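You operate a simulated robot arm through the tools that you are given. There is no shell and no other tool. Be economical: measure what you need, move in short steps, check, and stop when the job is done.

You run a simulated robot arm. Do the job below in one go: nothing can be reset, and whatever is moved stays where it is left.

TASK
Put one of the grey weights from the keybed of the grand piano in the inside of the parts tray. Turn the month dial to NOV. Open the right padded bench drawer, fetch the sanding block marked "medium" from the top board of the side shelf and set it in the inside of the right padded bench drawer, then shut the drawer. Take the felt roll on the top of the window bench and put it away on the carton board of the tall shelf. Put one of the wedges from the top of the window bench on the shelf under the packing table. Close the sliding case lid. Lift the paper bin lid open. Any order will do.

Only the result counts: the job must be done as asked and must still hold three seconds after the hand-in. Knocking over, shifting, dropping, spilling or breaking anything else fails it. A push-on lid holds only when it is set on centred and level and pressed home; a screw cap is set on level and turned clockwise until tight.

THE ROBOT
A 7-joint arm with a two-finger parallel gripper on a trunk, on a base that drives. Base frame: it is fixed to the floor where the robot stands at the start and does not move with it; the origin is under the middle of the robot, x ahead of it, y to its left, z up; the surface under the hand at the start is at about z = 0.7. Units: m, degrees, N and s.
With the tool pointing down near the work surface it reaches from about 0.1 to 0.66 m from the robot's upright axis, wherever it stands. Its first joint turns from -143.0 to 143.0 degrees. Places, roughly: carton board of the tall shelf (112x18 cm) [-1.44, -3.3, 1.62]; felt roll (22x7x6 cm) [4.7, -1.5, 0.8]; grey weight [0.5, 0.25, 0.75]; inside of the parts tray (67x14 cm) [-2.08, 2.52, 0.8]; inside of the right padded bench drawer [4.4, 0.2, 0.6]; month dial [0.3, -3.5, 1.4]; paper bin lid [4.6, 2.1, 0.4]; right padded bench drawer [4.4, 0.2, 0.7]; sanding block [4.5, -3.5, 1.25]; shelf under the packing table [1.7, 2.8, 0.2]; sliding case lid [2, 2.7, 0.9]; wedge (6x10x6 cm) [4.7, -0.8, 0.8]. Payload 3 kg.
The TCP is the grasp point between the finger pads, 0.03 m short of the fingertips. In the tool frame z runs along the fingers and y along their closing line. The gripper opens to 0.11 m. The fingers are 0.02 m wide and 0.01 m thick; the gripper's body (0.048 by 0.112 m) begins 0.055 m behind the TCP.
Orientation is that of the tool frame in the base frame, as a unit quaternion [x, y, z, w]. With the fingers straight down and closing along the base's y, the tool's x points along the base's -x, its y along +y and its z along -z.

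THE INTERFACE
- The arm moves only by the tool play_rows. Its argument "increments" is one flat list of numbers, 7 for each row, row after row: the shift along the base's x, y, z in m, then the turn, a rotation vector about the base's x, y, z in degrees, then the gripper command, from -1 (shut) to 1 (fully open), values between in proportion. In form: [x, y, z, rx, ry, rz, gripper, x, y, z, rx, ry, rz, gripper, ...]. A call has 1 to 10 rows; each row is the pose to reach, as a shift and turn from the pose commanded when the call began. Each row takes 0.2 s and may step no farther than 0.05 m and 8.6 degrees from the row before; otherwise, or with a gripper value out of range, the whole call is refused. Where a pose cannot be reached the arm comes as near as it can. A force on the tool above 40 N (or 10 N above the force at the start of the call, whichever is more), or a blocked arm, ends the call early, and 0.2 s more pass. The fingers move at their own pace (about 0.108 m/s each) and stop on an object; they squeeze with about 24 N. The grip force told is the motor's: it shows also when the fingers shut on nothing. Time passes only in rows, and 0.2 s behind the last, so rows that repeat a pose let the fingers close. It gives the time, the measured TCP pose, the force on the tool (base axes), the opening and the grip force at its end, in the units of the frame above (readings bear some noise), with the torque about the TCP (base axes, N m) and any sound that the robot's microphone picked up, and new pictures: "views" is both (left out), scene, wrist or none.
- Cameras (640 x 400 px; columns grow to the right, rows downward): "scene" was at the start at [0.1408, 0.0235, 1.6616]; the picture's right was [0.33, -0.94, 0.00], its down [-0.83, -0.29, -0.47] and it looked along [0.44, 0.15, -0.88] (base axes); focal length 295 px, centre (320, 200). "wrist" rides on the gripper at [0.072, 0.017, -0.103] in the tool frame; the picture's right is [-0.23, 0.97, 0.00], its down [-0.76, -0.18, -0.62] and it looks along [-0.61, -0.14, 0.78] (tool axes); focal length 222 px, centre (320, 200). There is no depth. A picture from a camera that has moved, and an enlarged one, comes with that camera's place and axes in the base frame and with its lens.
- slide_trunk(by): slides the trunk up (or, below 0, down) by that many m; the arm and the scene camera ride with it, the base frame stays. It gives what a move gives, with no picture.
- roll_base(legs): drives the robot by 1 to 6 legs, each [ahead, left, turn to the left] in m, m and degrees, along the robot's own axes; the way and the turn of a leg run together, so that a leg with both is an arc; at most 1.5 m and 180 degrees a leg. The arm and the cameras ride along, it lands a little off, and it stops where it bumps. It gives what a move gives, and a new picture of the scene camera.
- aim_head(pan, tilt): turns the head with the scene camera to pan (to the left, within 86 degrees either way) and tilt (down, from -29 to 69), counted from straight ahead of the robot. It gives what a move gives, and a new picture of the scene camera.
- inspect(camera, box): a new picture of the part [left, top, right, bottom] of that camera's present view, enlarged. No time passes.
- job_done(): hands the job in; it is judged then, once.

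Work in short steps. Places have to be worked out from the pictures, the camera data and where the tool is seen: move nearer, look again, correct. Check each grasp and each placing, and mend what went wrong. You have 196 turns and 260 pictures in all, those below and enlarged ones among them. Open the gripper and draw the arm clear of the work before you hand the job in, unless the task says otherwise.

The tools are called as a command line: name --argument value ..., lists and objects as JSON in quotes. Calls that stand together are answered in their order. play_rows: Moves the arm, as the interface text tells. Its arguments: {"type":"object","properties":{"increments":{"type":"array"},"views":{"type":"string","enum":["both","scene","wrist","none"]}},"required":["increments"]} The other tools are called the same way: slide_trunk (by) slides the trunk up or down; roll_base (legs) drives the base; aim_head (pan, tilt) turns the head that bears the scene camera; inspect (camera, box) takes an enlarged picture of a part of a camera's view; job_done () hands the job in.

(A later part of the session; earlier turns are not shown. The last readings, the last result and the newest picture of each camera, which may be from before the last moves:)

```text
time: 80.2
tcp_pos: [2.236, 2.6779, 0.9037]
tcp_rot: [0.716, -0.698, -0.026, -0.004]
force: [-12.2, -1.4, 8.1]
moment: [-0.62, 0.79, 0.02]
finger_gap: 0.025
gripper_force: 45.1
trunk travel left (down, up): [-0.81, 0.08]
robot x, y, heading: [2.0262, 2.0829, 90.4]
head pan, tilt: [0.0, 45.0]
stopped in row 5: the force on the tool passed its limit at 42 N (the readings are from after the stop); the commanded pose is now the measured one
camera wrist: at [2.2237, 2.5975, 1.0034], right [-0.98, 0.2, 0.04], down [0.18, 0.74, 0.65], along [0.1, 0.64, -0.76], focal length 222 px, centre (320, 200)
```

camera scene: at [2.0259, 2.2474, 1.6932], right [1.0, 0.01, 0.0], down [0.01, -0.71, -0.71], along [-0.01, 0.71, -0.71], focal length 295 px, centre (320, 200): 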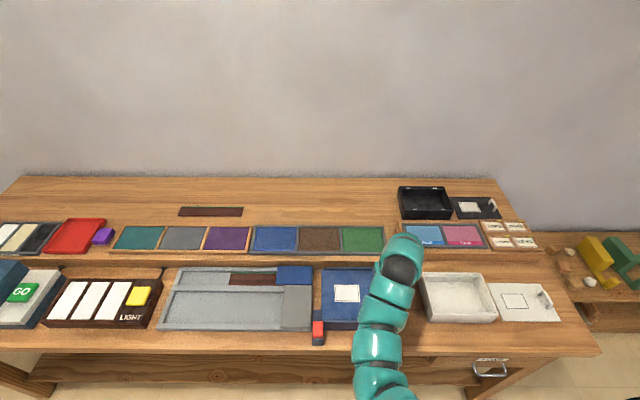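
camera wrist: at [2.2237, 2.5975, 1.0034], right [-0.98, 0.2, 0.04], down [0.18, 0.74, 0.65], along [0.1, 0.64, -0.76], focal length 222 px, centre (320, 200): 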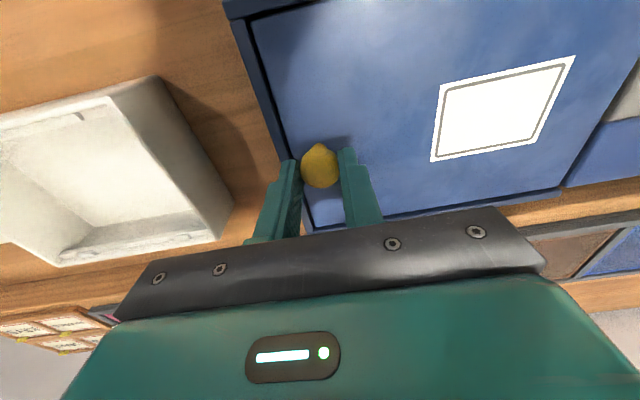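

It hit the end stop. I let go, rise and check.

play_rows --increments '[0, 0, 0, 0, 0, 0, 0, 0, 0, 0, 0, 0, 0, 0, 0, 0, 0.045, 0, 0, 0, 0, 0, 0, 0.09, 0, 0, 0, 0, 0, -0.04, 0.1, 0, 0, 0, 0, 0, -0.08, 0.1, 0, 0, 0, 0, 0, -0.12, 0.1, 0, 0, 0, 0, 0, -0.16, 0.1, 0, 0, 0, 0, 0, -0.2, 0.1, 0, 0, 0, 0]' --views "both"

inspect --camera "scene" --box '[240, 240, 440, 360]'

```text
time: 82.2
tcp_pos: [2.2382, 2.5465, 1.0029]
tcp_rot: [0.714, -0.7, -0.023, -0.007]
force: [-0.4, 0.6, 0.3]
moment: [-0.02, 0.01, 0.0]
finger_gap: 0.055
gripper_force: 0.1
out of reach, approached as far as the arm can: row 8, 9
trunk travel left (down, up): [-0.81, 0.08]
robot x, y, heading: [2.0284, 2.0814, 90.6]
head pan, tilt: [0.0, 45.0]
camera scene: at [2.0249, 2.2463, 1.6934], right [1.0, 0.01, 0.0], down [0.01, -0.71, -0.71], along [-0.01, 0.71, -0.71], focal length 295 px, centre (320, 200)
camera wrist: at [2.2267, 2.4674, 1.1014], right [-0.98, 0.21, 0.03], down [0.18, 0.74, 0.65], along [0.11, 0.64, -0.76], focal length 222 px, centre (320, 200)
```

scene: 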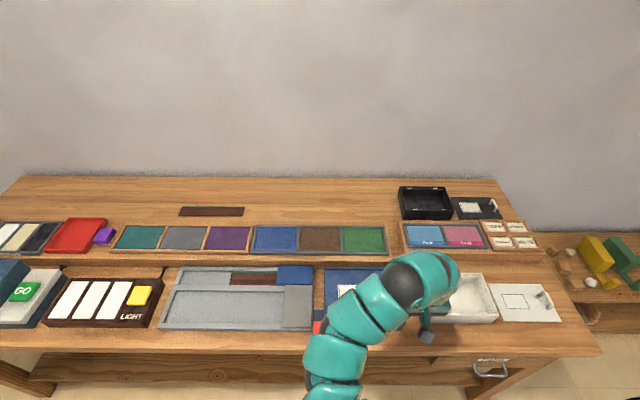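
wrist: 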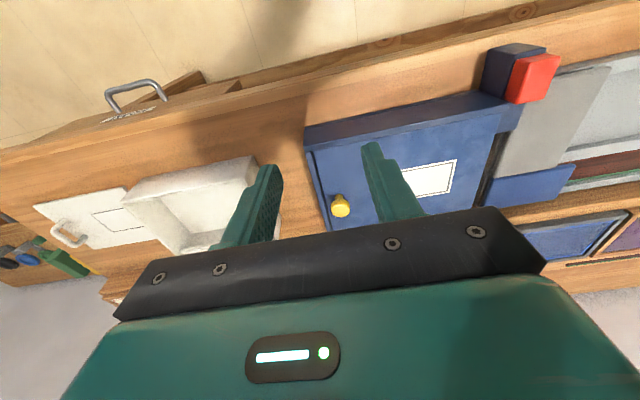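

```text
3.20 times, centred on (340, 300) of scene
camera zoom: at [2.0249, 2.2463, 1.6934], right [1.0, 0.01, 0.0], down [0.01, -0.71, -0.71], along [-0.01, 0.71, -0.71], focal length 944 px, centre (256, -120)
```

zoom: 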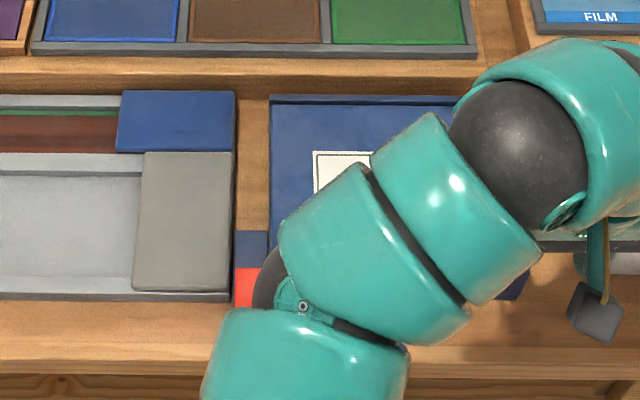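

inspect --camera "wrist" --box '[280, 30, 600, 230]'

```text
2.00 times, centred on (440, 130) of wrist
camera zoom: at [2.2267, 2.4674, 1.1014], right [-0.98, 0.21, 0.03], down [0.18, 0.74, 0.65], along [0.11, 0.64, -0.76], focal length 444 px, centre (80, 340)
```

zoom: 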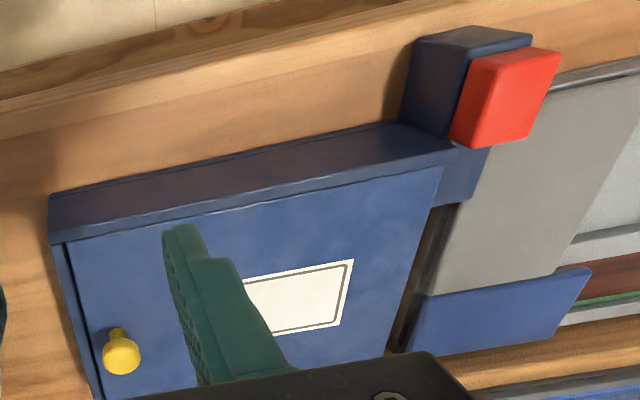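

The lid is closed flush. Next, the paper bin: I back off, turn to face +x and look.

roll_base --legs '[[-0.2, 0, 0], [0, 0, -90.5], [1.2, 0.1, 0]]'

aim_head --pan 0 --tilt 40

```text
time: 93.3
tcp_pos: [3.685, 1.7172, 1.0027]
tcp_rot: [0.008, 1.0, 0.012, 0.021]
force: [-0.4, 0.2, 0.1]
moment: [0.01, 0.01, 0.01]
finger_gap: 0.055
gripper_force: 0.1
trunk travel left (down, up): [-0.81, 0.08]
robot x, y, heading: [3.2271, 1.9451, -1.7]
head pan, tilt: [0.0, 45.0]
camera scene: at [3.3901, 1.9438, 1.6933], right [-0.03, -1.0, 0.0], down [-0.71, 0.02, -0.71], along [0.71, -0.02, -0.71], focal length 295 px, centre (320, 200)
```

scene: 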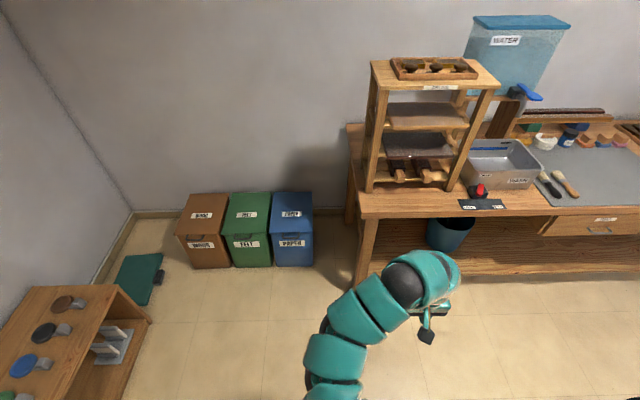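

```text
time: 94.0
tcp_pos: [3.6843, 1.7173, 1.0021]
tcp_rot: [0.008, 1.0, 0.013, 0.021]
force: [0.3, 0.3, -0.5]
moment: [0.0, -0.03, -0.02]
finger_gap: 0.0549
gripper_force: 0.0
trunk travel left (down, up): [-0.81, 0.08]
robot x, y, heading: [3.2255, 1.9461, -1.6]
head pan, tilt: [0.0, 40.0]
camera scene: at [3.3933, 1.9437, 1.7005], right [-0.03, -1.0, 0.0], down [-0.64, 0.02, -0.77], along [0.77, -0.02, -0.64], focal length 295 px, centre (320, 200)
```

scene: 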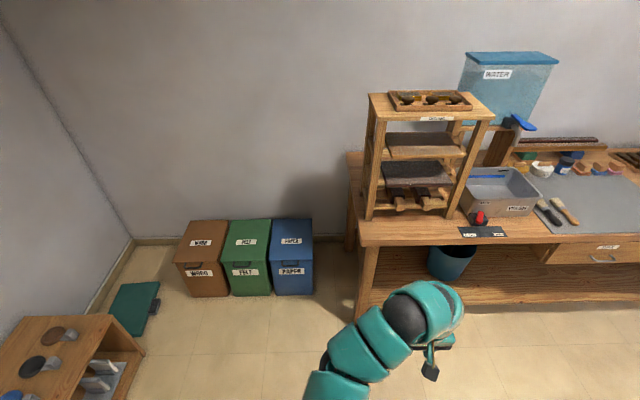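

inspect --camera "scene" --box '[220, 200, 360, 310]'

```text
3.64 times, centred on (290, 255) of scene
camera zoom: at [3.3933, 1.9437, 1.7005], right [-0.03, -1.0, 0.0], down [-0.64, 0.02, -0.77], along [0.77, -0.02, -0.64], focal length 1072 px, centre (429, 0)
```

zoom: 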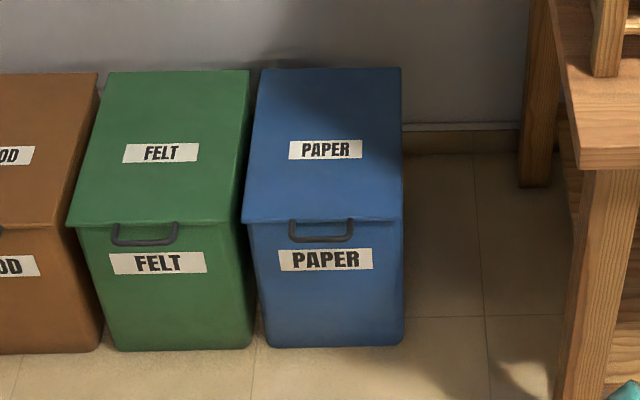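

The PAPER lid hinges at the back and has a dark front handle at about [4.43, 2.08, 0.38]. I centre the arm ahead and drive closer.

play_rows --increments '[0, 0.045, 0, 0, 0, 0, -1, 0, 0.09, 0, 0, 0, 0, -1, 0, 0.135, 0, 0, 0, 0, -1, 0, 0.18, 0, 0, 0, 0, -1, 0, 0.22, 0, 0, 0, 0, -1]' --views "none"

roll_base --legs '[[0.6, 0.17, 1.6]]'

play_rows --increments '[0, 0, 0, 0, -8, 0, -1, 0, 0, 0, 0, -16, 0, -1, 0, 0, 0, 0, -24, 0, -1, 0, 0, 0, 0, -32, 0, -1, 0, 0, 0, 0, -40, 0, -1, 0, 0, 0, 0, -48, 0, -1, 0, 0, 0, 0, -56, 0, -1, 0, 0, 0, 0, -64, 0, -1, 0, 0, 0, 0, -72, 0, -1, 0, 0, 0, 0, -78, 0, -1]' --views "wrist"

```text
time: 95.2
tcp_pos: [3.6843, 1.9389, 1.0051]
tcp_rot: [0.008, 1.0, 0.013, 0.022]
force: [-0.4, -0.1, 0.6]
moment: [-0.05, 0.01, -0.02]
finger_gap: 0.0002
gripper_force: 24.0
trunk travel left (down, up): [-0.81, 0.08]
robot x, y, heading: [3.2258, 1.9442, -1.4]
head pan, tilt: [0.0, 40.0]
```

```text
time: 98.7
tcp_pos: [4.2837, 2.1221, 1.0043]
tcp_rot: [-0.01, 1.0, 0.013, 0.021]
force: [0.1, -0.6, 1.0]
moment: [-0.01, 0.02, 0.0]
finger_gap: 0.0001
gripper_force: 23.7
trunk travel left (down, up): [-0.81, 0.08]
robot x, y, heading: [3.825, 2.118, 0.4]
head pan, tilt: [0.0, 40.0]
camera scene: at [3.9929, 2.1173, 1.7005], right [0.01, -1.0, 0.0], down [-0.64, -0.01, -0.77], along [0.77, 0.01, -0.64], focal length 295 px, centre (320, 200)
```

scene: 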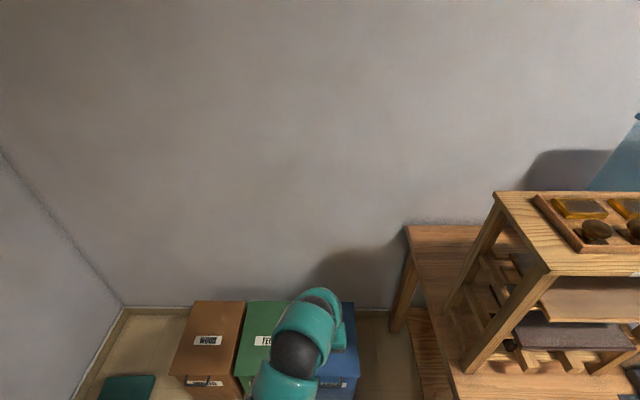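

```text
time: 100.9
tcp_pos: [4.2825, 2.1207, 1.0035]
tcp_rot: [-0.019, 0.764, 0.005, 0.645]
force: [-0.1, -1.4, -0.5]
moment: [-0.02, 0.02, 0.04]
finger_gap: 0.0001
gripper_force: 23.5
out of reach, approached as far as the arm can: row 2, 3, 4, 5, 6, 7
trunk travel left (down, up): [-0.81, 0.08]
robot x, y, heading: [3.8257, 2.1099, 0.6]
head pan, tilt: [0.0, 40.0]
camera wrist: at [4.168, 2.1315, 0.9471], right [0.01, 0.98, 0.21], down [-0.48, -0.18, 0.86], along [0.88, -0.11, 0.47], focal length 222 px, centre (320, 200)
```

wrist: 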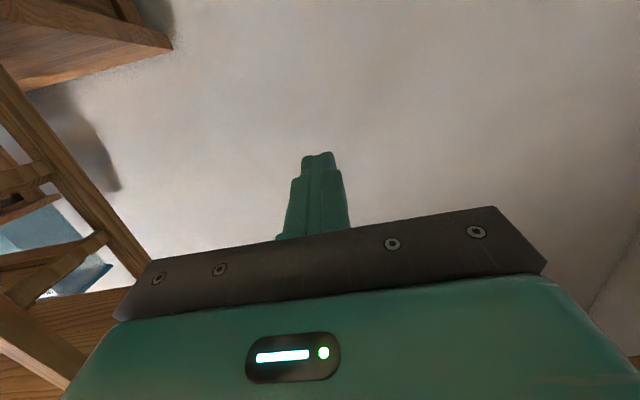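

The tool now points forward. I lower the trunk 0.58 m and tilt the head to see the handle.

slide_trunk --by -0.58

aim_head --pan -5 --tilt 55

inspect --camera "wrist" --box '[0, 0, 640, 400]'

```text
refused: -0.58 is not a number from -0.4 to 0.4
```

```text
time: 101.7
tcp_pos: [4.2821, 2.1228, 1.005]
tcp_rot: [-0.016, 0.764, 0.004, 0.645]
force: [-0.3, 0.3, 0.1]
moment: [0.0, -0.01, 0.02]
finger_gap: 0.0002
gripper_force: 23.6
trunk travel left (down, up): [-0.81, 0.08]
robot x, y, heading: [3.828, 2.1151, 0.5]
head pan, tilt: [-5.0, 55.0]
camera scene: at [3.9791, 2.1104, 1.6799], right [-0.08, -1.0, 0.0], down [-0.82, 0.06, -0.57], along [0.57, -0.04, -0.82], focal length 295 px, centre (320, 200)
```

scene: 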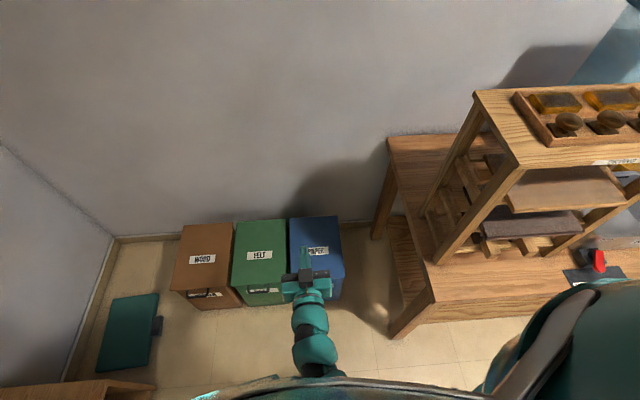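

```text
1.00 times, centred on (320, 200) of wrist (not enlarged: the box is as wide or as high as the picture)
camera zoom: at [4.1692, 2.1334, 0.9486], right [0.01, 0.98, 0.21], down [-0.48, -0.18, 0.86], along [0.88, -0.11, 0.47], focal length 222 px, centre (320, 200)
```

zoom: 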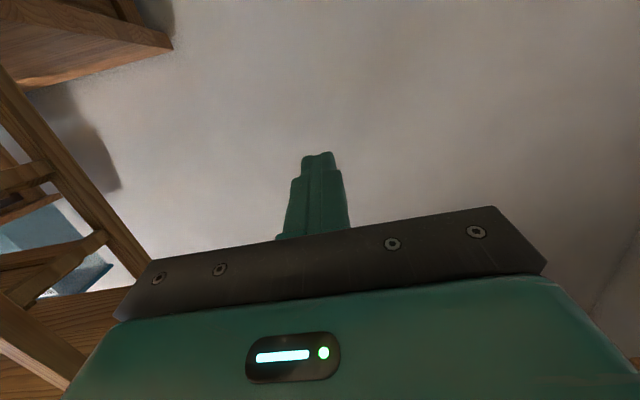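

slide_trunk --by -0.4

slide_trunk --by -0.2

aim_head --pan -5 --tilt 45

inspect --camera "wrist" --box '[0, 0, 640, 400]'

```text
time: 105.5
tcp_pos: [4.286, 2.1227, 0.602]
tcp_rot: [-0.016, 0.765, 0.003, 0.643]
force: [0.2, 0.2, 0.6]
moment: [0.01, 0.0, 0.02]
finger_gap: 0.0002
gripper_force: 23.6
trunk travel left (down, up): [-0.41, 0.48]
robot x, y, heading: [3.8271, 2.111, 0.6]
head pan, tilt: [-5.0, 55.0]
```

```text
time: 107.7
tcp_pos: [4.285, 2.123, 0.4039]
tcp_rot: [-0.015, 0.765, 0.004, 0.644]
force: [-0.2, 0.6, 0.0]
moment: [0.02, 0.01, 0.01]
finger_gap: 0.0
gripper_force: 23.7
trunk travel left (down, up): [-0.21, 0.68]
robot x, y, heading: [3.8265, 2.1162, 0.5]
head pan, tilt: [-5.0, 55.0]
```

```text
time: 108.4
tcp_pos: [4.2862, 2.1244, 0.4048]
tcp_rot: [-0.016, 0.765, 0.004, 0.644]
force: [0.2, -0.3, -0.6]
moment: [0.02, 0.01, 0.03]
finger_gap: 0.0
gripper_force: 24.4
trunk travel left (down, up): [-0.21, 0.68]
robot x, y, heading: [3.8246, 2.1104, 0.6]
head pan, tilt: [-5.0, 45.0]
camera scene: at [3.9938, 2.112, 1.093], right [-0.08, -1.0, 0.0], down [-0.71, 0.05, -0.7], along [0.7, -0.06, -0.71], focal length 295 px, centre (320, 200)
```

scene: 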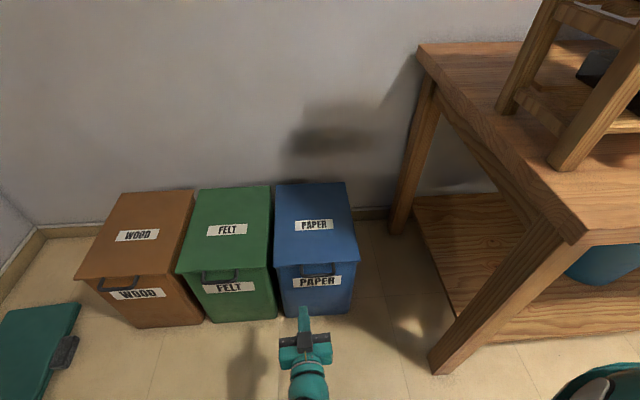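

```text
1.00 times, centred on (320, 200) of wrist (not enlarged: the box is as wide or as high as the picture)
camera zoom: at [4.1713, 2.1345, 0.3482], right [0.01, 0.98, 0.21], down [-0.48, -0.18, 0.86], along [0.88, -0.11, 0.47], focal length 222 px, centre (320, 200)
```

zoom: 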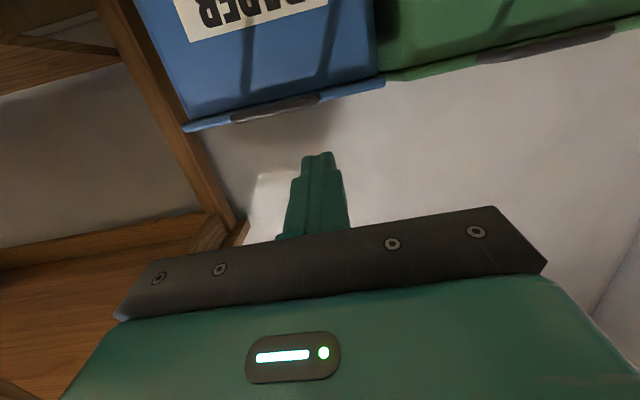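

The handle bar triangulates to [4.438, 2.076, 0.37]. I lower the fingertips below it and advance under it.

play_rows --increments '[0, -0.02, -0.035, 0, 0, 0, -1, 0, -0.047, -0.07, 0, 0, 0, -1, 0.04, -0.047, -0.075, 0, 0, 0, -1, 0.08, -0.047, -0.075, 0, 0, 0, -1, 0.11, -0.047, -0.075, 0, 0, 0, -1, 0.13, -0.047, -0.075, 0, 0, 0, -1]' --views "both"

inspect --camera "scene" --box '[250, 220, 390, 340]'

```text
time: 110.0
tcp_pos: [4.3534, 2.0698, 0.3288]
tcp_rot: [0.01, 0.8, 0.011, 0.6]
force: [-0.3, 0.1, 0.4]
moment: [0.0, 0.01, 0.06]
finger_gap: 0.0
gripper_force: 23.9
trunk travel left (down, up): [-0.21, 0.68]
robot x, y, heading: [3.8258, 2.11, 0.4]
head pan, tilt: [-5.0, 45.0]
stopped in row 6: the arm was blocked; the commanded pose is now the measured one
camera scene: at [3.9656, 2.1206, 1.138], right [-0.08, -1.0, 0.01], down [-0.69, 0.05, -0.72], along [0.72, -0.06, -0.69], focal length 295 px, centre (320, 200)
camera wrist: at [4.2339, 2.0854, 0.2865], right [0.06, 0.97, 0.25], down [-0.39, -0.2, 0.9], along [0.92, -0.15, 0.36], focal length 222 px, centre (320, 200)
```

scene: 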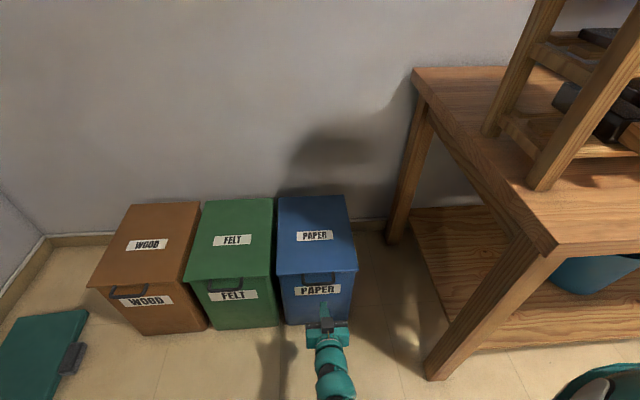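
wrist: 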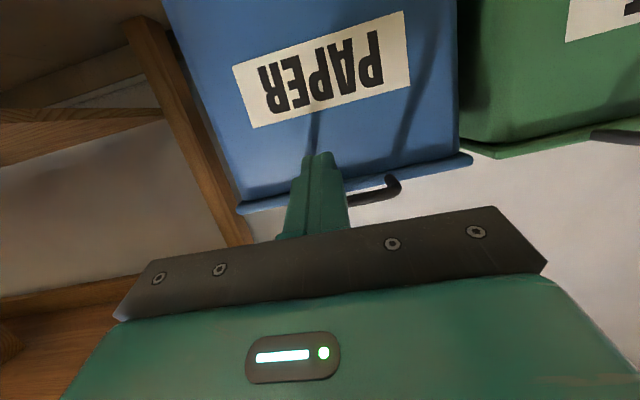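

```text
3.33 times, centred on (320, 280) of scene
camera zoom: at [3.9656, 2.1206, 1.138], right [-0.08, -1.0, 0.01], down [-0.69, 0.05, -0.72], along [0.72, -0.06, -0.69], focal length 983 px, centre (320, -67)
```

zoom: 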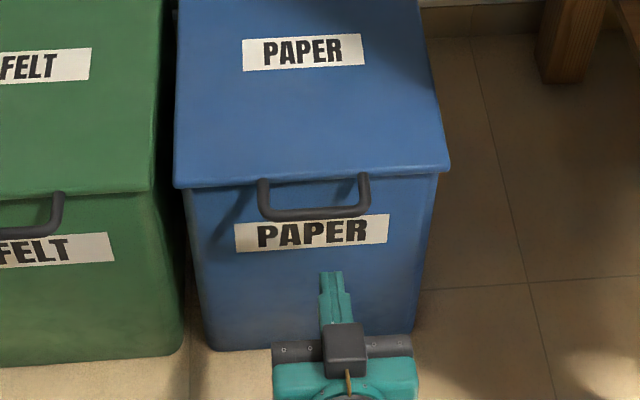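

The arm's lower links are blocked (likely by its own base, trunk too low); no force at the tool. I draw back, raise the trunk 0.2 and lower the hand relative to it.

play_rows --increments '[-0.04, 0, 0, 0, 0, 0, -1, -0.08, 0, 0.02, 0, 0, 0, -1, -0.09, 0, 0.06, 0, 0, 0, -1]' --views "none"

slide_trunk --by 0.22

play_rows --increments '[0, 0, -0.045, 0, 0, 0, -1, 0, 0, -0.09, 0, 0, 0, -1, 0, 0, -0.135, 0, 0, 0, -1, 0, 0, -0.18, 0, 0, 0, -1, 0, 0, -0.225, 0, 0, 0, -1, 0, 0, -0.265, 0, 0, 0, -1]' --views "scene"

```text
time: 110.8
tcp_pos: [4.3308, 2.11, 0.4076]
tcp_rot: [-0.089, 0.728, 0.008, 0.679]
force: [0.8, 0.3, 0.2]
moment: [-0.03, 0.04, 0.0]
finger_gap: 0.0
gripper_force: 24.0
trunk travel left (down, up): [-0.21, 0.68]
robot x, y, heading: [3.8261, 2.1185, 0.4]
head pan, tilt: [-5.0, 45.0]
stopped in row 3: the arm was blocked; the commanded pose is now the measured one
```

```text
time: 113.1
tcp_pos: [4.3276, 2.1025, 0.6153]
tcp_rot: [-0.089, 0.726, 0.004, 0.682]
force: [0.4, 0.0, -0.1]
moment: [0.02, 0.02, 0.04]
finger_gap: 0.0
gripper_force: 24.4
trunk travel left (down, up): [-0.43, 0.46]
robot x, y, heading: [3.8294, 2.1111, 0.6]
head pan, tilt: [-5.0, 45.0]
```

```text
time: 113.6
tcp_pos: [4.2986, 2.1296, 0.5372]
tcp_rot: [-0.348, 0.645, -0.033, 0.68]
force: [-0.5, -0.5, -0.7]
moment: [0.0, -0.01, 0.03]
finger_gap: 0.0
gripper_force: 23.7
trunk travel left (down, up): [-0.43, 0.46]
robot x, y, heading: [3.8247, 2.1159, 0.5]
head pan, tilt: [-5.0, 45.0]
stopped in row 2: the arm was blocked; the commanded pose is now the measured one
camera scene: at [4.0108, 2.088, 1.3166], right [-0.08, -1.0, -0.02], down [-0.72, 0.07, -0.69], along [0.69, -0.04, -0.72], focal length 295 px, centre (320, 200)
```

scene: 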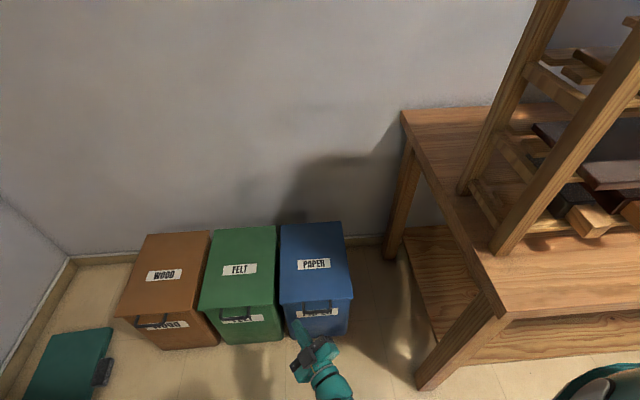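

The arm tangled while pitching low. I unwind to a plain tool-down pose, higher up, before trying a gentler tilt.

play_rows --increments '[0, 0, 0.02, 0.35, 7.1, -3.64, -1, 0, 0, 0.04, 0.7, 14.2, -7.28, -1, 0, 0, 0.06, 1.05, 21.3, -10.9, -1, 0, 0, 0.07, 1.4, 28.4, -14.6, -1, 0, 0, 0.08, 1.75, 35.5, -18.2, -1, 0, 0, 0.08, 2.1, 42.6, -21.8, -1, 0, 0, 0.08, 2.45, 49.7, -25.5, -1, 0, 0, 0.08, 2.8, 56.8, -29.1, -1, 0, 0, 0.08, 3.15, 63.9, -32.8, -1, 0, 0, 0.08, 3.5, 71, -36.4, -1]' --views "scene"

```text
time: 115.8
tcp_pos: [4.2921, 2.1355, 0.6197]
tcp_rot: [-0.084, 0.984, -0.017, 0.154]
force: [0.0, 0.5, -0.2]
moment: [0.01, -0.02, -0.03]
finger_gap: 0.0
gripper_force: 24.0
out of reach, approached as far as the arm can: row 4, 5, 6, 7, 8, 9
trunk travel left (down, up): [-0.43, 0.46]
robot x, y, heading: [3.8287, 2.1134, 0.7]
head pan, tilt: [-5.0, 45.0]
camera scene: at [3.9882, 2.1106, 1.3133], right [-0.08, -1.0, 0.0], down [-0.7, 0.05, -0.71], along [0.7, -0.05, -0.71], focal length 295 px, centre (320, 200)
```

scene: 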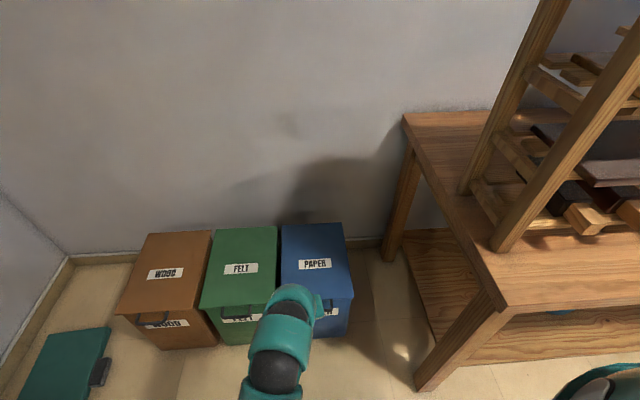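

Now tool-down again. I extend the arm to 0.6 m ahead, fix the yaw, and test pitching forward here in free space; then trunk and base will do the hooking motion with the arm held still.

play_rows --increments '[0.04, -0.01, 0.0, 0, 0, -5, -1, 0.08, -0.02, 0.0, 0, 0, -9.7, -1, 0.12, -0.03, 0.0, 0, 0, -9.7, -1, 0.135, -0.03, 0.0, 0, 0, -9.7, -1]' --views "none"

play_rows --increments '[0, 0, 0, 0, -8, 0, -1, 0, 0, 0, 0, -16, 0, -1, 0, 0, 0, 0, -24, 0, -1, 0, 0, 0, 0, -32, 0, -1, 0, 0, 0, 0, -40, 0, -1, 0, 0, 0, 0, -48, 0, -1, 0, 0, 0, 0, -56, 0, -1, 0, 0, 0, 0, -60, 0, -1]' --views "scene"

```text
time: 116.8
tcp_pos: [4.4278, 2.1025, 0.6215]
tcp_rot: [-0.002, 0.988, -0.031, 0.151]
force: [-1.1, -0.2, 1.2]
moment: [-0.03, -0.01, 0.0]
finger_gap: 0.0
gripper_force: 24.2
trunk travel left (down, up): [-0.43, 0.46]
robot x, y, heading: [3.8267, 2.113, 0.5]
head pan, tilt: [-5.0, 45.0]
```

```text
time: 118.6
tcp_pos: [4.4266, 2.1027, 0.6193]
tcp_rot: [0.013, 0.779, -0.027, 0.626]
force: [-0.3, 0.1, -0.8]
moment: [0.02, -0.02, -0.02]
finger_gap: 0.0
gripper_force: 24.4
trunk travel left (down, up): [-0.43, 0.46]
robot x, y, heading: [3.8275, 2.1144, 0.7]
head pan, tilt: [-5.0, 45.0]
camera scene: at [3.9883, 2.1105, 1.3133], right [-0.08, -1.0, 0.0], down [-0.7, 0.05, -0.71], along [0.7, -0.05, -0.71], focal length 295 px, centre (320, 200)
```

scene: 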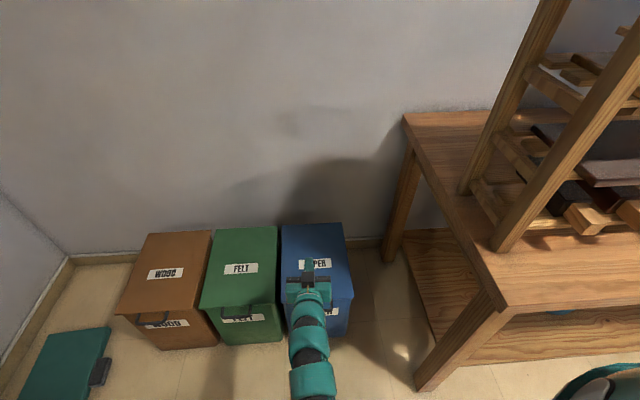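

Good pose. I back up 0.12, lower the trunk to put fingers below the bar, and look before advancing.

roll_base --legs '[[-0.12, -0.027, 0]]'

slide_trunk --by -0.29

roll_base --legs '[[0.07, 0, 0]]'

inspect --camera "wrist" --box '[0, 0, 640, 400]'

```text
time: 119.8
tcp_pos: [4.306, 2.0752, 0.6194]
tcp_rot: [0.014, 0.779, -0.026, 0.626]
force: [-0.1, 0.8, 0.1]
moment: [-0.03, -0.04, -0.02]
finger_gap: 0.0002
gripper_force: 24.2
trunk travel left (down, up): [-0.43, 0.46]
robot x, y, heading: [3.7064, 2.0871, 0.8]
head pan, tilt: [-5.0, 45.0]
camera scene: at [3.8676, 2.0826, 1.3133], right [-0.08, -1.0, 0.0], down [-0.7, 0.05, -0.71], along [0.71, -0.05, -0.71], focal length 295 px, centre (320, 200)
```

scene: 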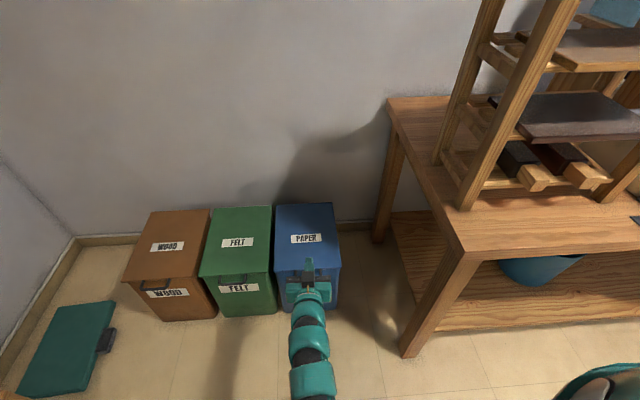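

```text
time: 123.0
tcp_pos: [4.3072, 2.0748, 0.4082]
tcp_rot: [0.022, 0.774, -0.022, 0.632]
force: [0.1, 0.1, -0.4]
moment: [0.0, 0.01, 0.0]
finger_gap: 0.0002
gripper_force: 24.3
trunk travel left (down, up): [-0.202, 0.688]
robot x, y, heading: [3.7099, 2.0886, 0.6]
head pan, tilt: [-5.0, 45.0]
stopped: the arm was blocked; the commanded pose is now the measured one
```

```text
time: 124.0
tcp_pos: [4.3779, 2.0754, 0.4092]
tcp_rot: [0.023, 0.773, -0.023, 0.633]
force: [-0.6, 0.0, -0.1]
moment: [0.01, 0.03, 0.01]
finger_gap: 0.0001
gripper_force: 24.3
trunk travel left (down, up): [-0.202, 0.688]
robot x, y, heading: [3.7761, 2.0873, 0.7]
head pan, tilt: [-5.0, 45.0]
camera scene: at [3.9299, 2.0831, 1.0907], right [-0.08, -1.0, 0.0], down [-0.7, 0.05, -0.71], along [0.71, -0.05, -0.7], focal length 295 px, centre (320, 200)
```

scene: 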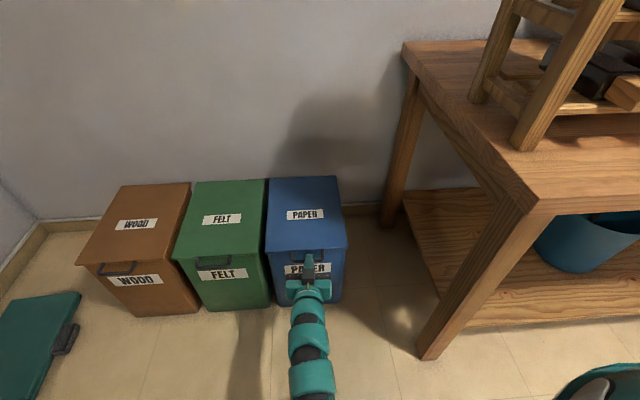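

```text
1.00 times, centred on (320, 200) of wrist (not enlarged: the box is as wide or as high as the picture)
camera zoom: at [4.2651, 2.0975, 0.3574], right [0.11, 0.97, 0.22], down [-0.47, -0.14, 0.87], along [0.87, -0.19, 0.44], focal length 222 px, centre (320, 200)
```

zoom: 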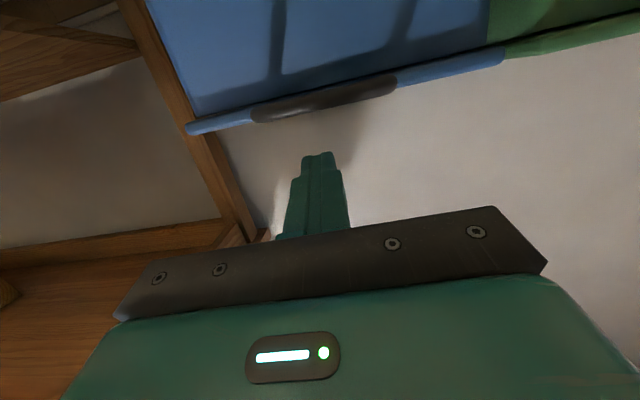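

The elbow bottoms out in that pose, so I'll instead grip the bar from above. I back off, raise, return to tool-down, then yaw 90° so the fingers close along x.

roll_base --legs '[[-0.06, 0, 0]]'

slide_trunk --by 0.2

play_rows --increments '[0, 0, 0, 0, 8, 0, -1, 0, 0, 0, 0, 16, 0, -1, 0, 0, 0, 0, 24, 0, -1, 0, 0, 0, 0, 32, 0, -1, 0, 0, 0, 0, 40, 0, -1, 0, 0, 0, 0, 48, 0, -1, 0, 0, 0, 0, 56, 0, -1, 0, 0, 0, 0, 64, 0, -1, 0, 0, 0, 0, 71, 0, -1, 0, 0, 0, 0, 78, 0, -1]' --views "none"

play_rows --increments '[0, 0, 0, 0, 0, -8, -0.4, 0, 0, 0, 0, 0, -16, -0.4, 0, 0, 0, 0, 0, -24, -0.4, 0, 0, 0, 0, 0, -32, -0.4, 0, 0, 0, 0, 0, -40, -0.4, 0, 0, 0, 0, 0, -48, -0.4, 0, 0, 0, 0, 0, -56, -0.4, 0, 0, 0, 0, 0, -64, -0.4, 0, 0, 0, 0, 0, -72, -0.4, 0, 0, 0, 0, 0, -80, -0.4]' --views "both"

```text
time: 125.0
tcp_pos: [4.319, 2.0759, 0.408]
tcp_rot: [0.022, 0.774, -0.021, 0.632]
force: [-0.1, 0.1, -0.2]
moment: [0.0, -0.01, 0.02]
finger_gap: 0.0
gripper_force: 23.9
trunk travel left (down, up): [-0.202, 0.688]
robot x, y, heading: [3.7154, 2.0838, 0.4]
head pan, tilt: [-5.0, 45.0]
camera scene: at [3.872, 2.0823, 1.0904], right [-0.08, -1.0, 0.0], down [-0.7, 0.06, -0.71], along [0.71, -0.05, -0.7], focal length 295 px, centre (320, 200)
```

scene: 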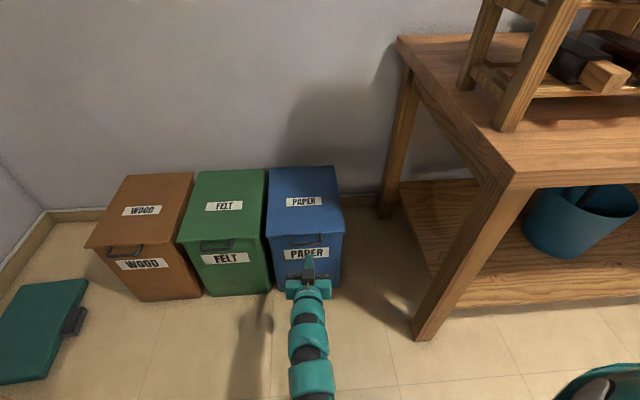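

```text
time: 127.1
tcp_pos: [4.3211, 2.0753, 0.6017]
tcp_rot: [0.024, 0.776, -0.023, 0.63]
force: [0.0, -0.1, -0.4]
moment: [0.01, -0.01, 0.04]
finger_gap: 0.0001
gripper_force: 24.5
trunk travel left (down, up): [-0.402, 0.488]
robot x, y, heading: [3.7186, 2.0886, 0.2]
head pan, tilt: [-5.0, 45.0]
```

```text
time: 129.3
tcp_pos: [4.3223, 2.0762, 0.5981]
tcp_rot: [0.002, 0.999, -0.032, 0.004]
force: [-0.2, -0.1, -0.3]
moment: [0.02, 0.05, -0.01]
finger_gap: 0.0
gripper_force: 24.5
trunk travel left (down, up): [-0.402, 0.488]
robot x, y, heading: [3.7187, 2.0869, 0.8]
head pan, tilt: [-5.0, 45.0]
```

```text
time: 131.5
tcp_pos: [4.3273, 2.0777, 0.576]
tcp_rot: [0.647, 0.762, -0.025, -0.018]
force: [0.7, -0.6, 0.3]
moment: [0.04, 0.0, -0.01]
finger_gap: 0.0327
gripper_force: 0.0
out of reach, approached as far as the arm can: row 1, 2, 3, 4, 5, 6, 7, 8, 9, 10
trunk travel left (down, up): [-0.402, 0.488]
robot x, y, heading: [3.7191, 2.0866, 0.6]
head pan, tilt: [-5.0, 45.0]
camera scene: at [3.879, 2.0826, 1.2857], right [-0.08, -1.0, 0.0], down [-0.7, 0.06, -0.71], along [0.7, -0.06, -0.71], focal length 295 px, centre (320, 200)
camera wrist: at [4.3394, 2.1509, 0.6762], right [1.0, -0.07, -0.06], down [-0.01, -0.77, 0.64], along [-0.09, -0.63, -0.77], focal length 222 px, centre (320, 200)
```

scene: 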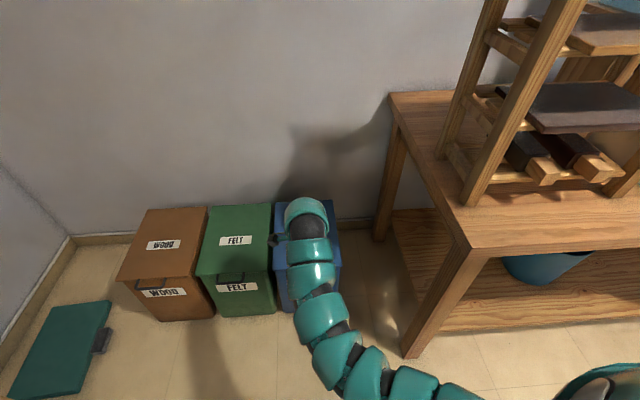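
wrist: 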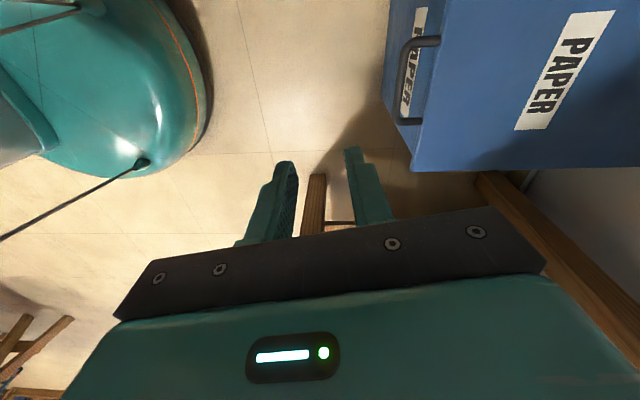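

The wrist view shows the handle clearly: bar at about x 4.42, y 2.08, lid edge at 4.448. I drive 0.1 forward, lower the trunk 0.1, and straighten the yaw.

roll_base --legs '[[0.09, 0, 0]]'

slide_trunk --by -0.08

play_rows --increments '[0, 0, 0, 0, 0, -4.5, -0.4, 0, 0, -0.01, 0, 0, -9, -0.52, 0, 0, -0.02, 0, 0, -9, -0.52]' --views "wrist"

```text
time: 132.6
tcp_pos: [4.4167, 2.077, 0.5753]
tcp_rot: [0.646, 0.763, -0.024, -0.019]
force: [0.0, 0.0, -1.0]
moment: [-0.03, 0.02, -0.01]
finger_gap: 0.0332
gripper_force: 0.1
trunk travel left (down, up): [-0.402, 0.488]
robot x, y, heading: [3.8084, 2.0854, 0.6]
head pan, tilt: [-5.0, 45.0]
camera scene: at [3.9676, 2.0832, 1.2857], right [-0.08, -1.0, 0.0], down [-0.71, 0.06, -0.71], along [0.7, -0.06, -0.71], focal length 295 px, centre (320, 200)
```

scene: 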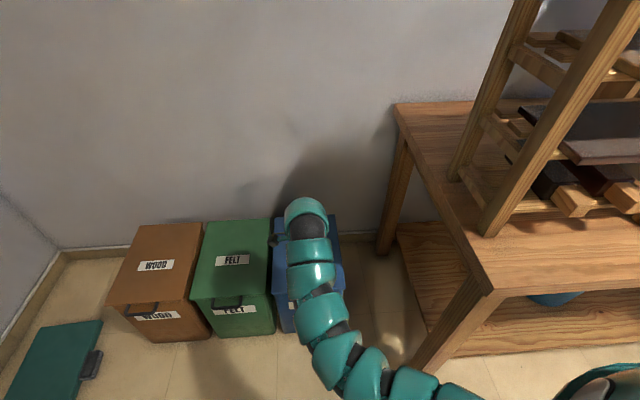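

```text
time: 133.8
tcp_pos: [4.4172, 2.0779, 0.4962]
tcp_rot: [0.646, 0.763, -0.025, -0.019]
force: [-0.1, 0.8, 0.4]
moment: [0.03, 0.0, 0.01]
finger_gap: 0.033
gripper_force: 0.1
trunk travel left (down, up): [-0.322, 0.568]
robot x, y, heading: [3.8098, 2.0851, 0.6]
head pan, tilt: [-5.0, 45.0]
```

```text
time: 134.6
tcp_pos: [4.4164, 2.0788, 0.4762]
tcp_rot: [0.704, 0.709, -0.023, -0.019]
force: [-0.4, 0.1, -0.3]
moment: [0.03, 0.0, -0.04]
finger_gap: 0.0264
gripper_force: 0.1
trunk travel left (down, up): [-0.322, 0.568]
robot x, y, heading: [3.8068, 2.0855, 0.3]
head pan, tilt: [-5.0, 45.0]
camera wrist: at [4.4399, 2.1493, 0.5762], right [0.97, -0.22, -0.06], down [-0.13, -0.76, 0.64], along [-0.18, -0.61, -0.77], focal length 222 px, centre (320, 200)
```

wrist: 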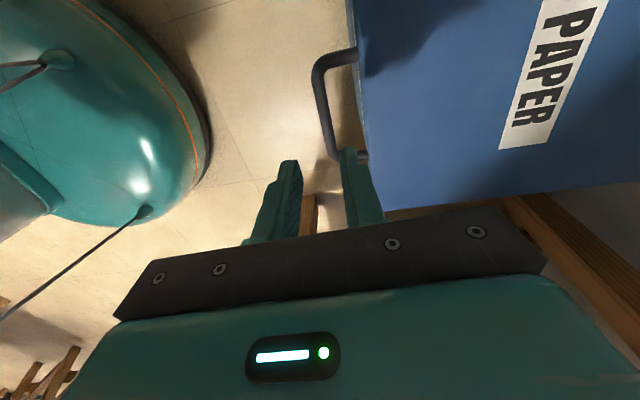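

The bar is at [4.419, 2.086, 0.375], spanning y 2.05–2.12. I lower so the fingers straddle it.

play_rows --increments '[0.002, 0.008, -0.03, 0, 0, 0, -0.52, 0.002, 0.008, -0.055, 0, 0, 0, -0.52, 0.002, 0.008, -0.07, 0, 0, 0, -0.52]' --views "wrist"

```text
time: 135.4
tcp_pos: [4.4173, 2.0854, 0.4055]
tcp_rot: [0.704, 0.71, -0.022, -0.02]
force: [-0.2, -0.3, -0.3]
moment: [0.02, -0.02, -0.01]
finger_gap: 0.0265
gripper_force: 0.1
trunk travel left (down, up): [-0.322, 0.568]
robot x, y, heading: [3.8075, 2.0861, 0.4]
head pan, tilt: [-5.0, 45.0]
camera wrist: at [4.441, 2.1559, 0.5065], right [0.97, -0.22, -0.06], down [-0.13, -0.76, 0.64], along [-0.18, -0.61, -0.77], focal length 222 px, centre (320, 200)
```

wrist: 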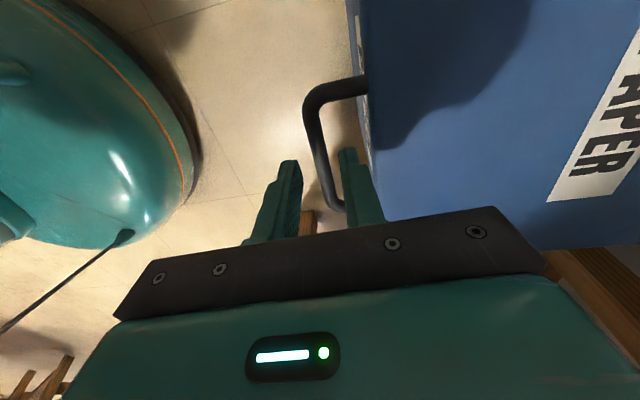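

The bar lies between the fingers. I go down 22 mm more and close.

play_rows --increments '[0, 0, -0.012, 0, 0, 0, -0.52, 0, 0, -0.022, 0, 0, 0, -0.52, 0, 0, -0.022, 0, 0, 0, -1, 0, 0, -0.022, 0, 0, 0, -1]' --views "wrist"

```text
time: 136.4
tcp_pos: [4.4181, 2.0847, 0.3856]
tcp_rot: [0.703, 0.71, -0.023, -0.02]
force: [-1.0, -1.7, -2.0]
moment: [-0.55, 0.01, 0.35]
finger_gap: 0.0107
gripper_force: 44.8
trunk travel left (down, up): [-0.322, 0.568]
robot x, y, heading: [3.8062, 2.0879, 0.4]
head pan, tilt: [-5.0, 45.0]
camera wrist: at [4.4411, 2.1562, 0.484], right [0.97, -0.22, -0.06], down [-0.13, -0.76, 0.64], along [-0.18, -0.61, -0.77], focal length 222 px, centre (320, 200)
```

wrist: 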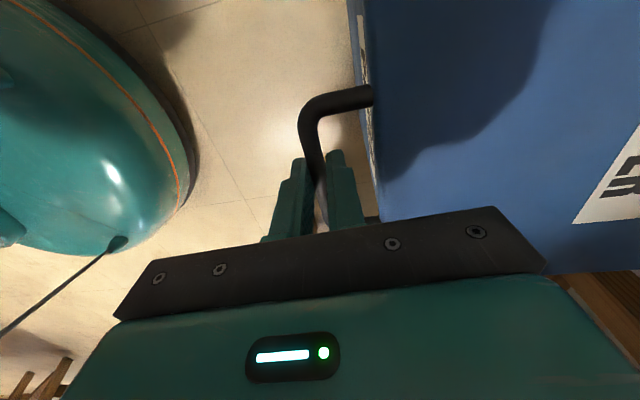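

Gripped, but I'd rather have the base closer so the arm can follow the whole arc. I release, rise, drive 0.14 ahead, pull the hand back over the bar and check.

play_rows --increments '[0, 0, 0, 0, 0, 0, -0.52, 0, 0, 0, 0, 0, 0, -0.52, 0, 0, 0.045, 0, 0, 0, -0.52, 0, 0, 0.085, 0, 0, 0, -0.52]' --views "none"

roll_base --legs '[[0.14, 0, 0]]'

play_rows --increments '[-0.045, 0, 0, 0, 0, 0, -0.52, -0.09, 0, 0, 0, 0, 0, -0.52, -0.14, 0, 0, 0, 0, 0, -0.52]' --views "wrist"

```text
time: 137.4
tcp_pos: [4.4171, 2.086, 0.4678]
tcp_rot: [0.703, 0.71, -0.023, -0.021]
force: [-0.2, -0.3, -0.2]
moment: [0.03, -0.05, -0.04]
finger_gap: 0.0265
gripper_force: 0.0
trunk travel left (down, up): [-0.322, 0.568]
robot x, y, heading: [3.8056, 2.0866, 0.6]
head pan, tilt: [-5.0, 45.0]
```

```text
time: 138.7
tcp_pos: [4.5545, 2.0882, 0.4674]
tcp_rot: [0.703, 0.71, -0.024, -0.02]
force: [0.5, 0.2, 0.0]
moment: [-0.02, 0.01, -0.01]
finger_gap: 0.0264
gripper_force: 0.1
trunk travel left (down, up): [-0.322, 0.568]
robot x, y, heading: [3.9436, 2.0871, 0.5]
head pan, tilt: [-5.0, 45.0]
camera scene: at [4.1048, 2.0849, 1.2057], right [-0.08, -1.0, 0.0], down [-0.7, 0.05, -0.71], along [0.71, -0.05, -0.71], focal length 295 px, centre (320, 200)
```

scene: 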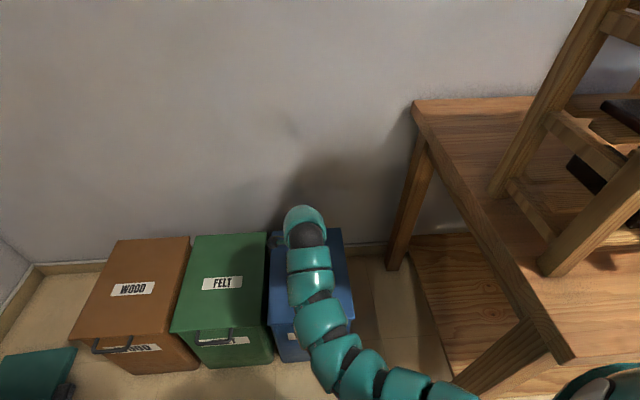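

```text
time: 139.5
tcp_pos: [4.4169, 2.0884, 0.4654]
tcp_rot: [0.703, 0.71, -0.023, -0.02]
force: [-0.1, 0.0, 1.0]
moment: [0.04, 0.0, -0.01]
finger_gap: 0.0264
gripper_force: 0.0
trunk travel left (down, up): [-0.322, 0.568]
robot x, y, heading: [3.9434, 2.0871, 0.5]
head pan, tilt: [-5.0, 45.0]
camera wrist: at [4.4394, 2.159, 0.5658], right [0.97, -0.22, -0.06], down [-0.13, -0.76, 0.64], along [-0.18, -0.61, -0.77], focal length 222 px, centre (320, 200)
```

wrist: 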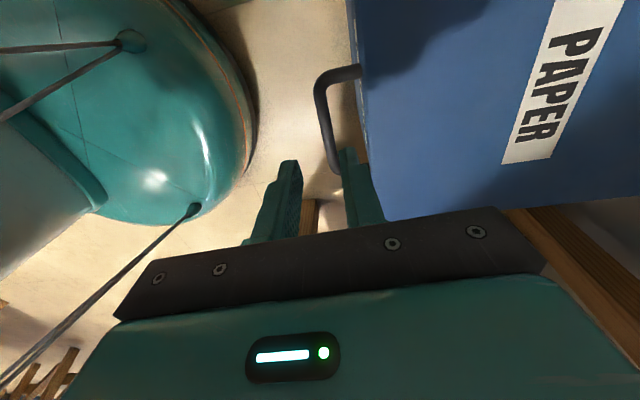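

Same view with the base closer. I raise the trunk 0.05 for margin, then descend to z 0.393 and grip.

slide_trunk --by 0.05

play_rows --increments '[0.001, -0.002, -0.045, 0, 0, 0, -0.52, 0.001, -0.002, -0.085, 0, 0, 0, -0.52, 0.001, -0.002, -0.11, 0, 0, 0, -0.52, 0.001, -0.002, -0.121, 0, 0, 0, -0.52, 0.001, -0.002, -0.122, 0, 0, 0, -1, 0.001, -0.002, -0.122, 0, 0, 0, -1, 0.001, -0.002, -0.122, 0, 0, 0, -1]' --views "wrist"

```text
time: 140.4
tcp_pos: [4.4162, 2.0891, 0.5148]
tcp_rot: [0.703, 0.71, -0.022, -0.02]
force: [0.0, 0.9, -0.1]
moment: [-0.02, 0.0, -0.01]
finger_gap: 0.0267
gripper_force: 0.0
trunk travel left (down, up): [-0.372, 0.518]
robot x, y, heading: [3.9457, 2.088, 0.5]
head pan, tilt: [-5.0, 45.0]
```

```text
time: 142.0
tcp_pos: [4.4164, 2.0882, 0.394]
tcp_rot: [0.703, 0.711, -0.021, -0.018]
force: [17.6, 5.6, 6.9]
moment: [0.43, -0.49, 0.11]
finger_gap: 0.0106
gripper_force: 45.2
trunk travel left (down, up): [-0.372, 0.518]
robot x, y, heading: [3.9473, 2.0876, 0.4]
head pan, tilt: [-5.0, 45.0]
camera wrist: at [4.4409, 2.1591, 0.4938], right [0.97, -0.22, -0.06], down [-0.13, -0.76, 0.63], along [-0.18, -0.61, -0.77], focal length 222 px, centre (320, 200)
```

wrist: 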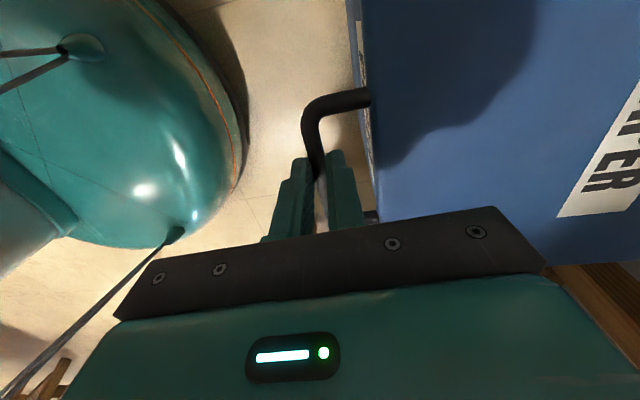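

Gripped. I start lifting along the hinge arc (radius ≈0.34).

play_rows --increments '[0.0005, 0, 0.018, 0, 0, 0, -1, 0.002, 0, 0.0355, 0, 0, 0, -1, 0.004, 0, 0.053, 0, 0, 0, -1, 0.0075, 0, 0.071, 0, 0, 0, -1, 0.0116, 0, 0.088, 0, 0, 0, -1, 0.0166, 0, 0.105, 0, 0, 0, -1, 0.0226, 0, 0.122, 0, 0, 0, -1, 0.029, 0, 0.138, 0, 0, 0, -1]' --views "both"

```text
time: 143.7
tcp_pos: [4.4357, 2.0883, 0.5121]
tcp_rot: [0.701, 0.712, -0.028, -0.023]
force: [-8.8, -1.4, 0.8]
moment: [0.14, 0.43, -0.03]
finger_gap: 0.0102
gripper_force: 45.3
trunk travel left (down, up): [-0.372, 0.518]
robot x, y, heading: [3.9398, 2.0894, 0.7]
head pan, tilt: [-5.0, 45.0]
stopped in row 8: the force on the tool passed its limit at 43 N (the readings are from after the stop); the commanded pose is now the measured one
camera scene: at [4.104, 2.0849, 1.2556], right [-0.08, -1.0, 0.0], down [-0.7, 0.05, -0.71], along [0.71, -0.05, -0.71], focal length 295 px, centre (320, 200)
camera wrist: at [4.4604, 2.1591, 0.6124], right [0.97, -0.21, -0.07], down [-0.12, -0.76, 0.64], along [-0.19, -0.61, -0.77], focal length 222 px, centre (320, 200)
```

scene: 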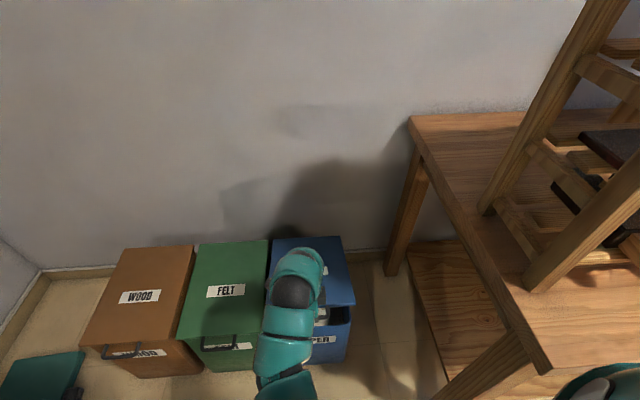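
wrist: 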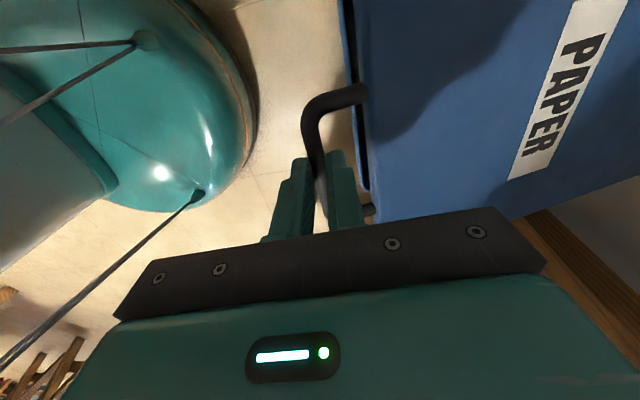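

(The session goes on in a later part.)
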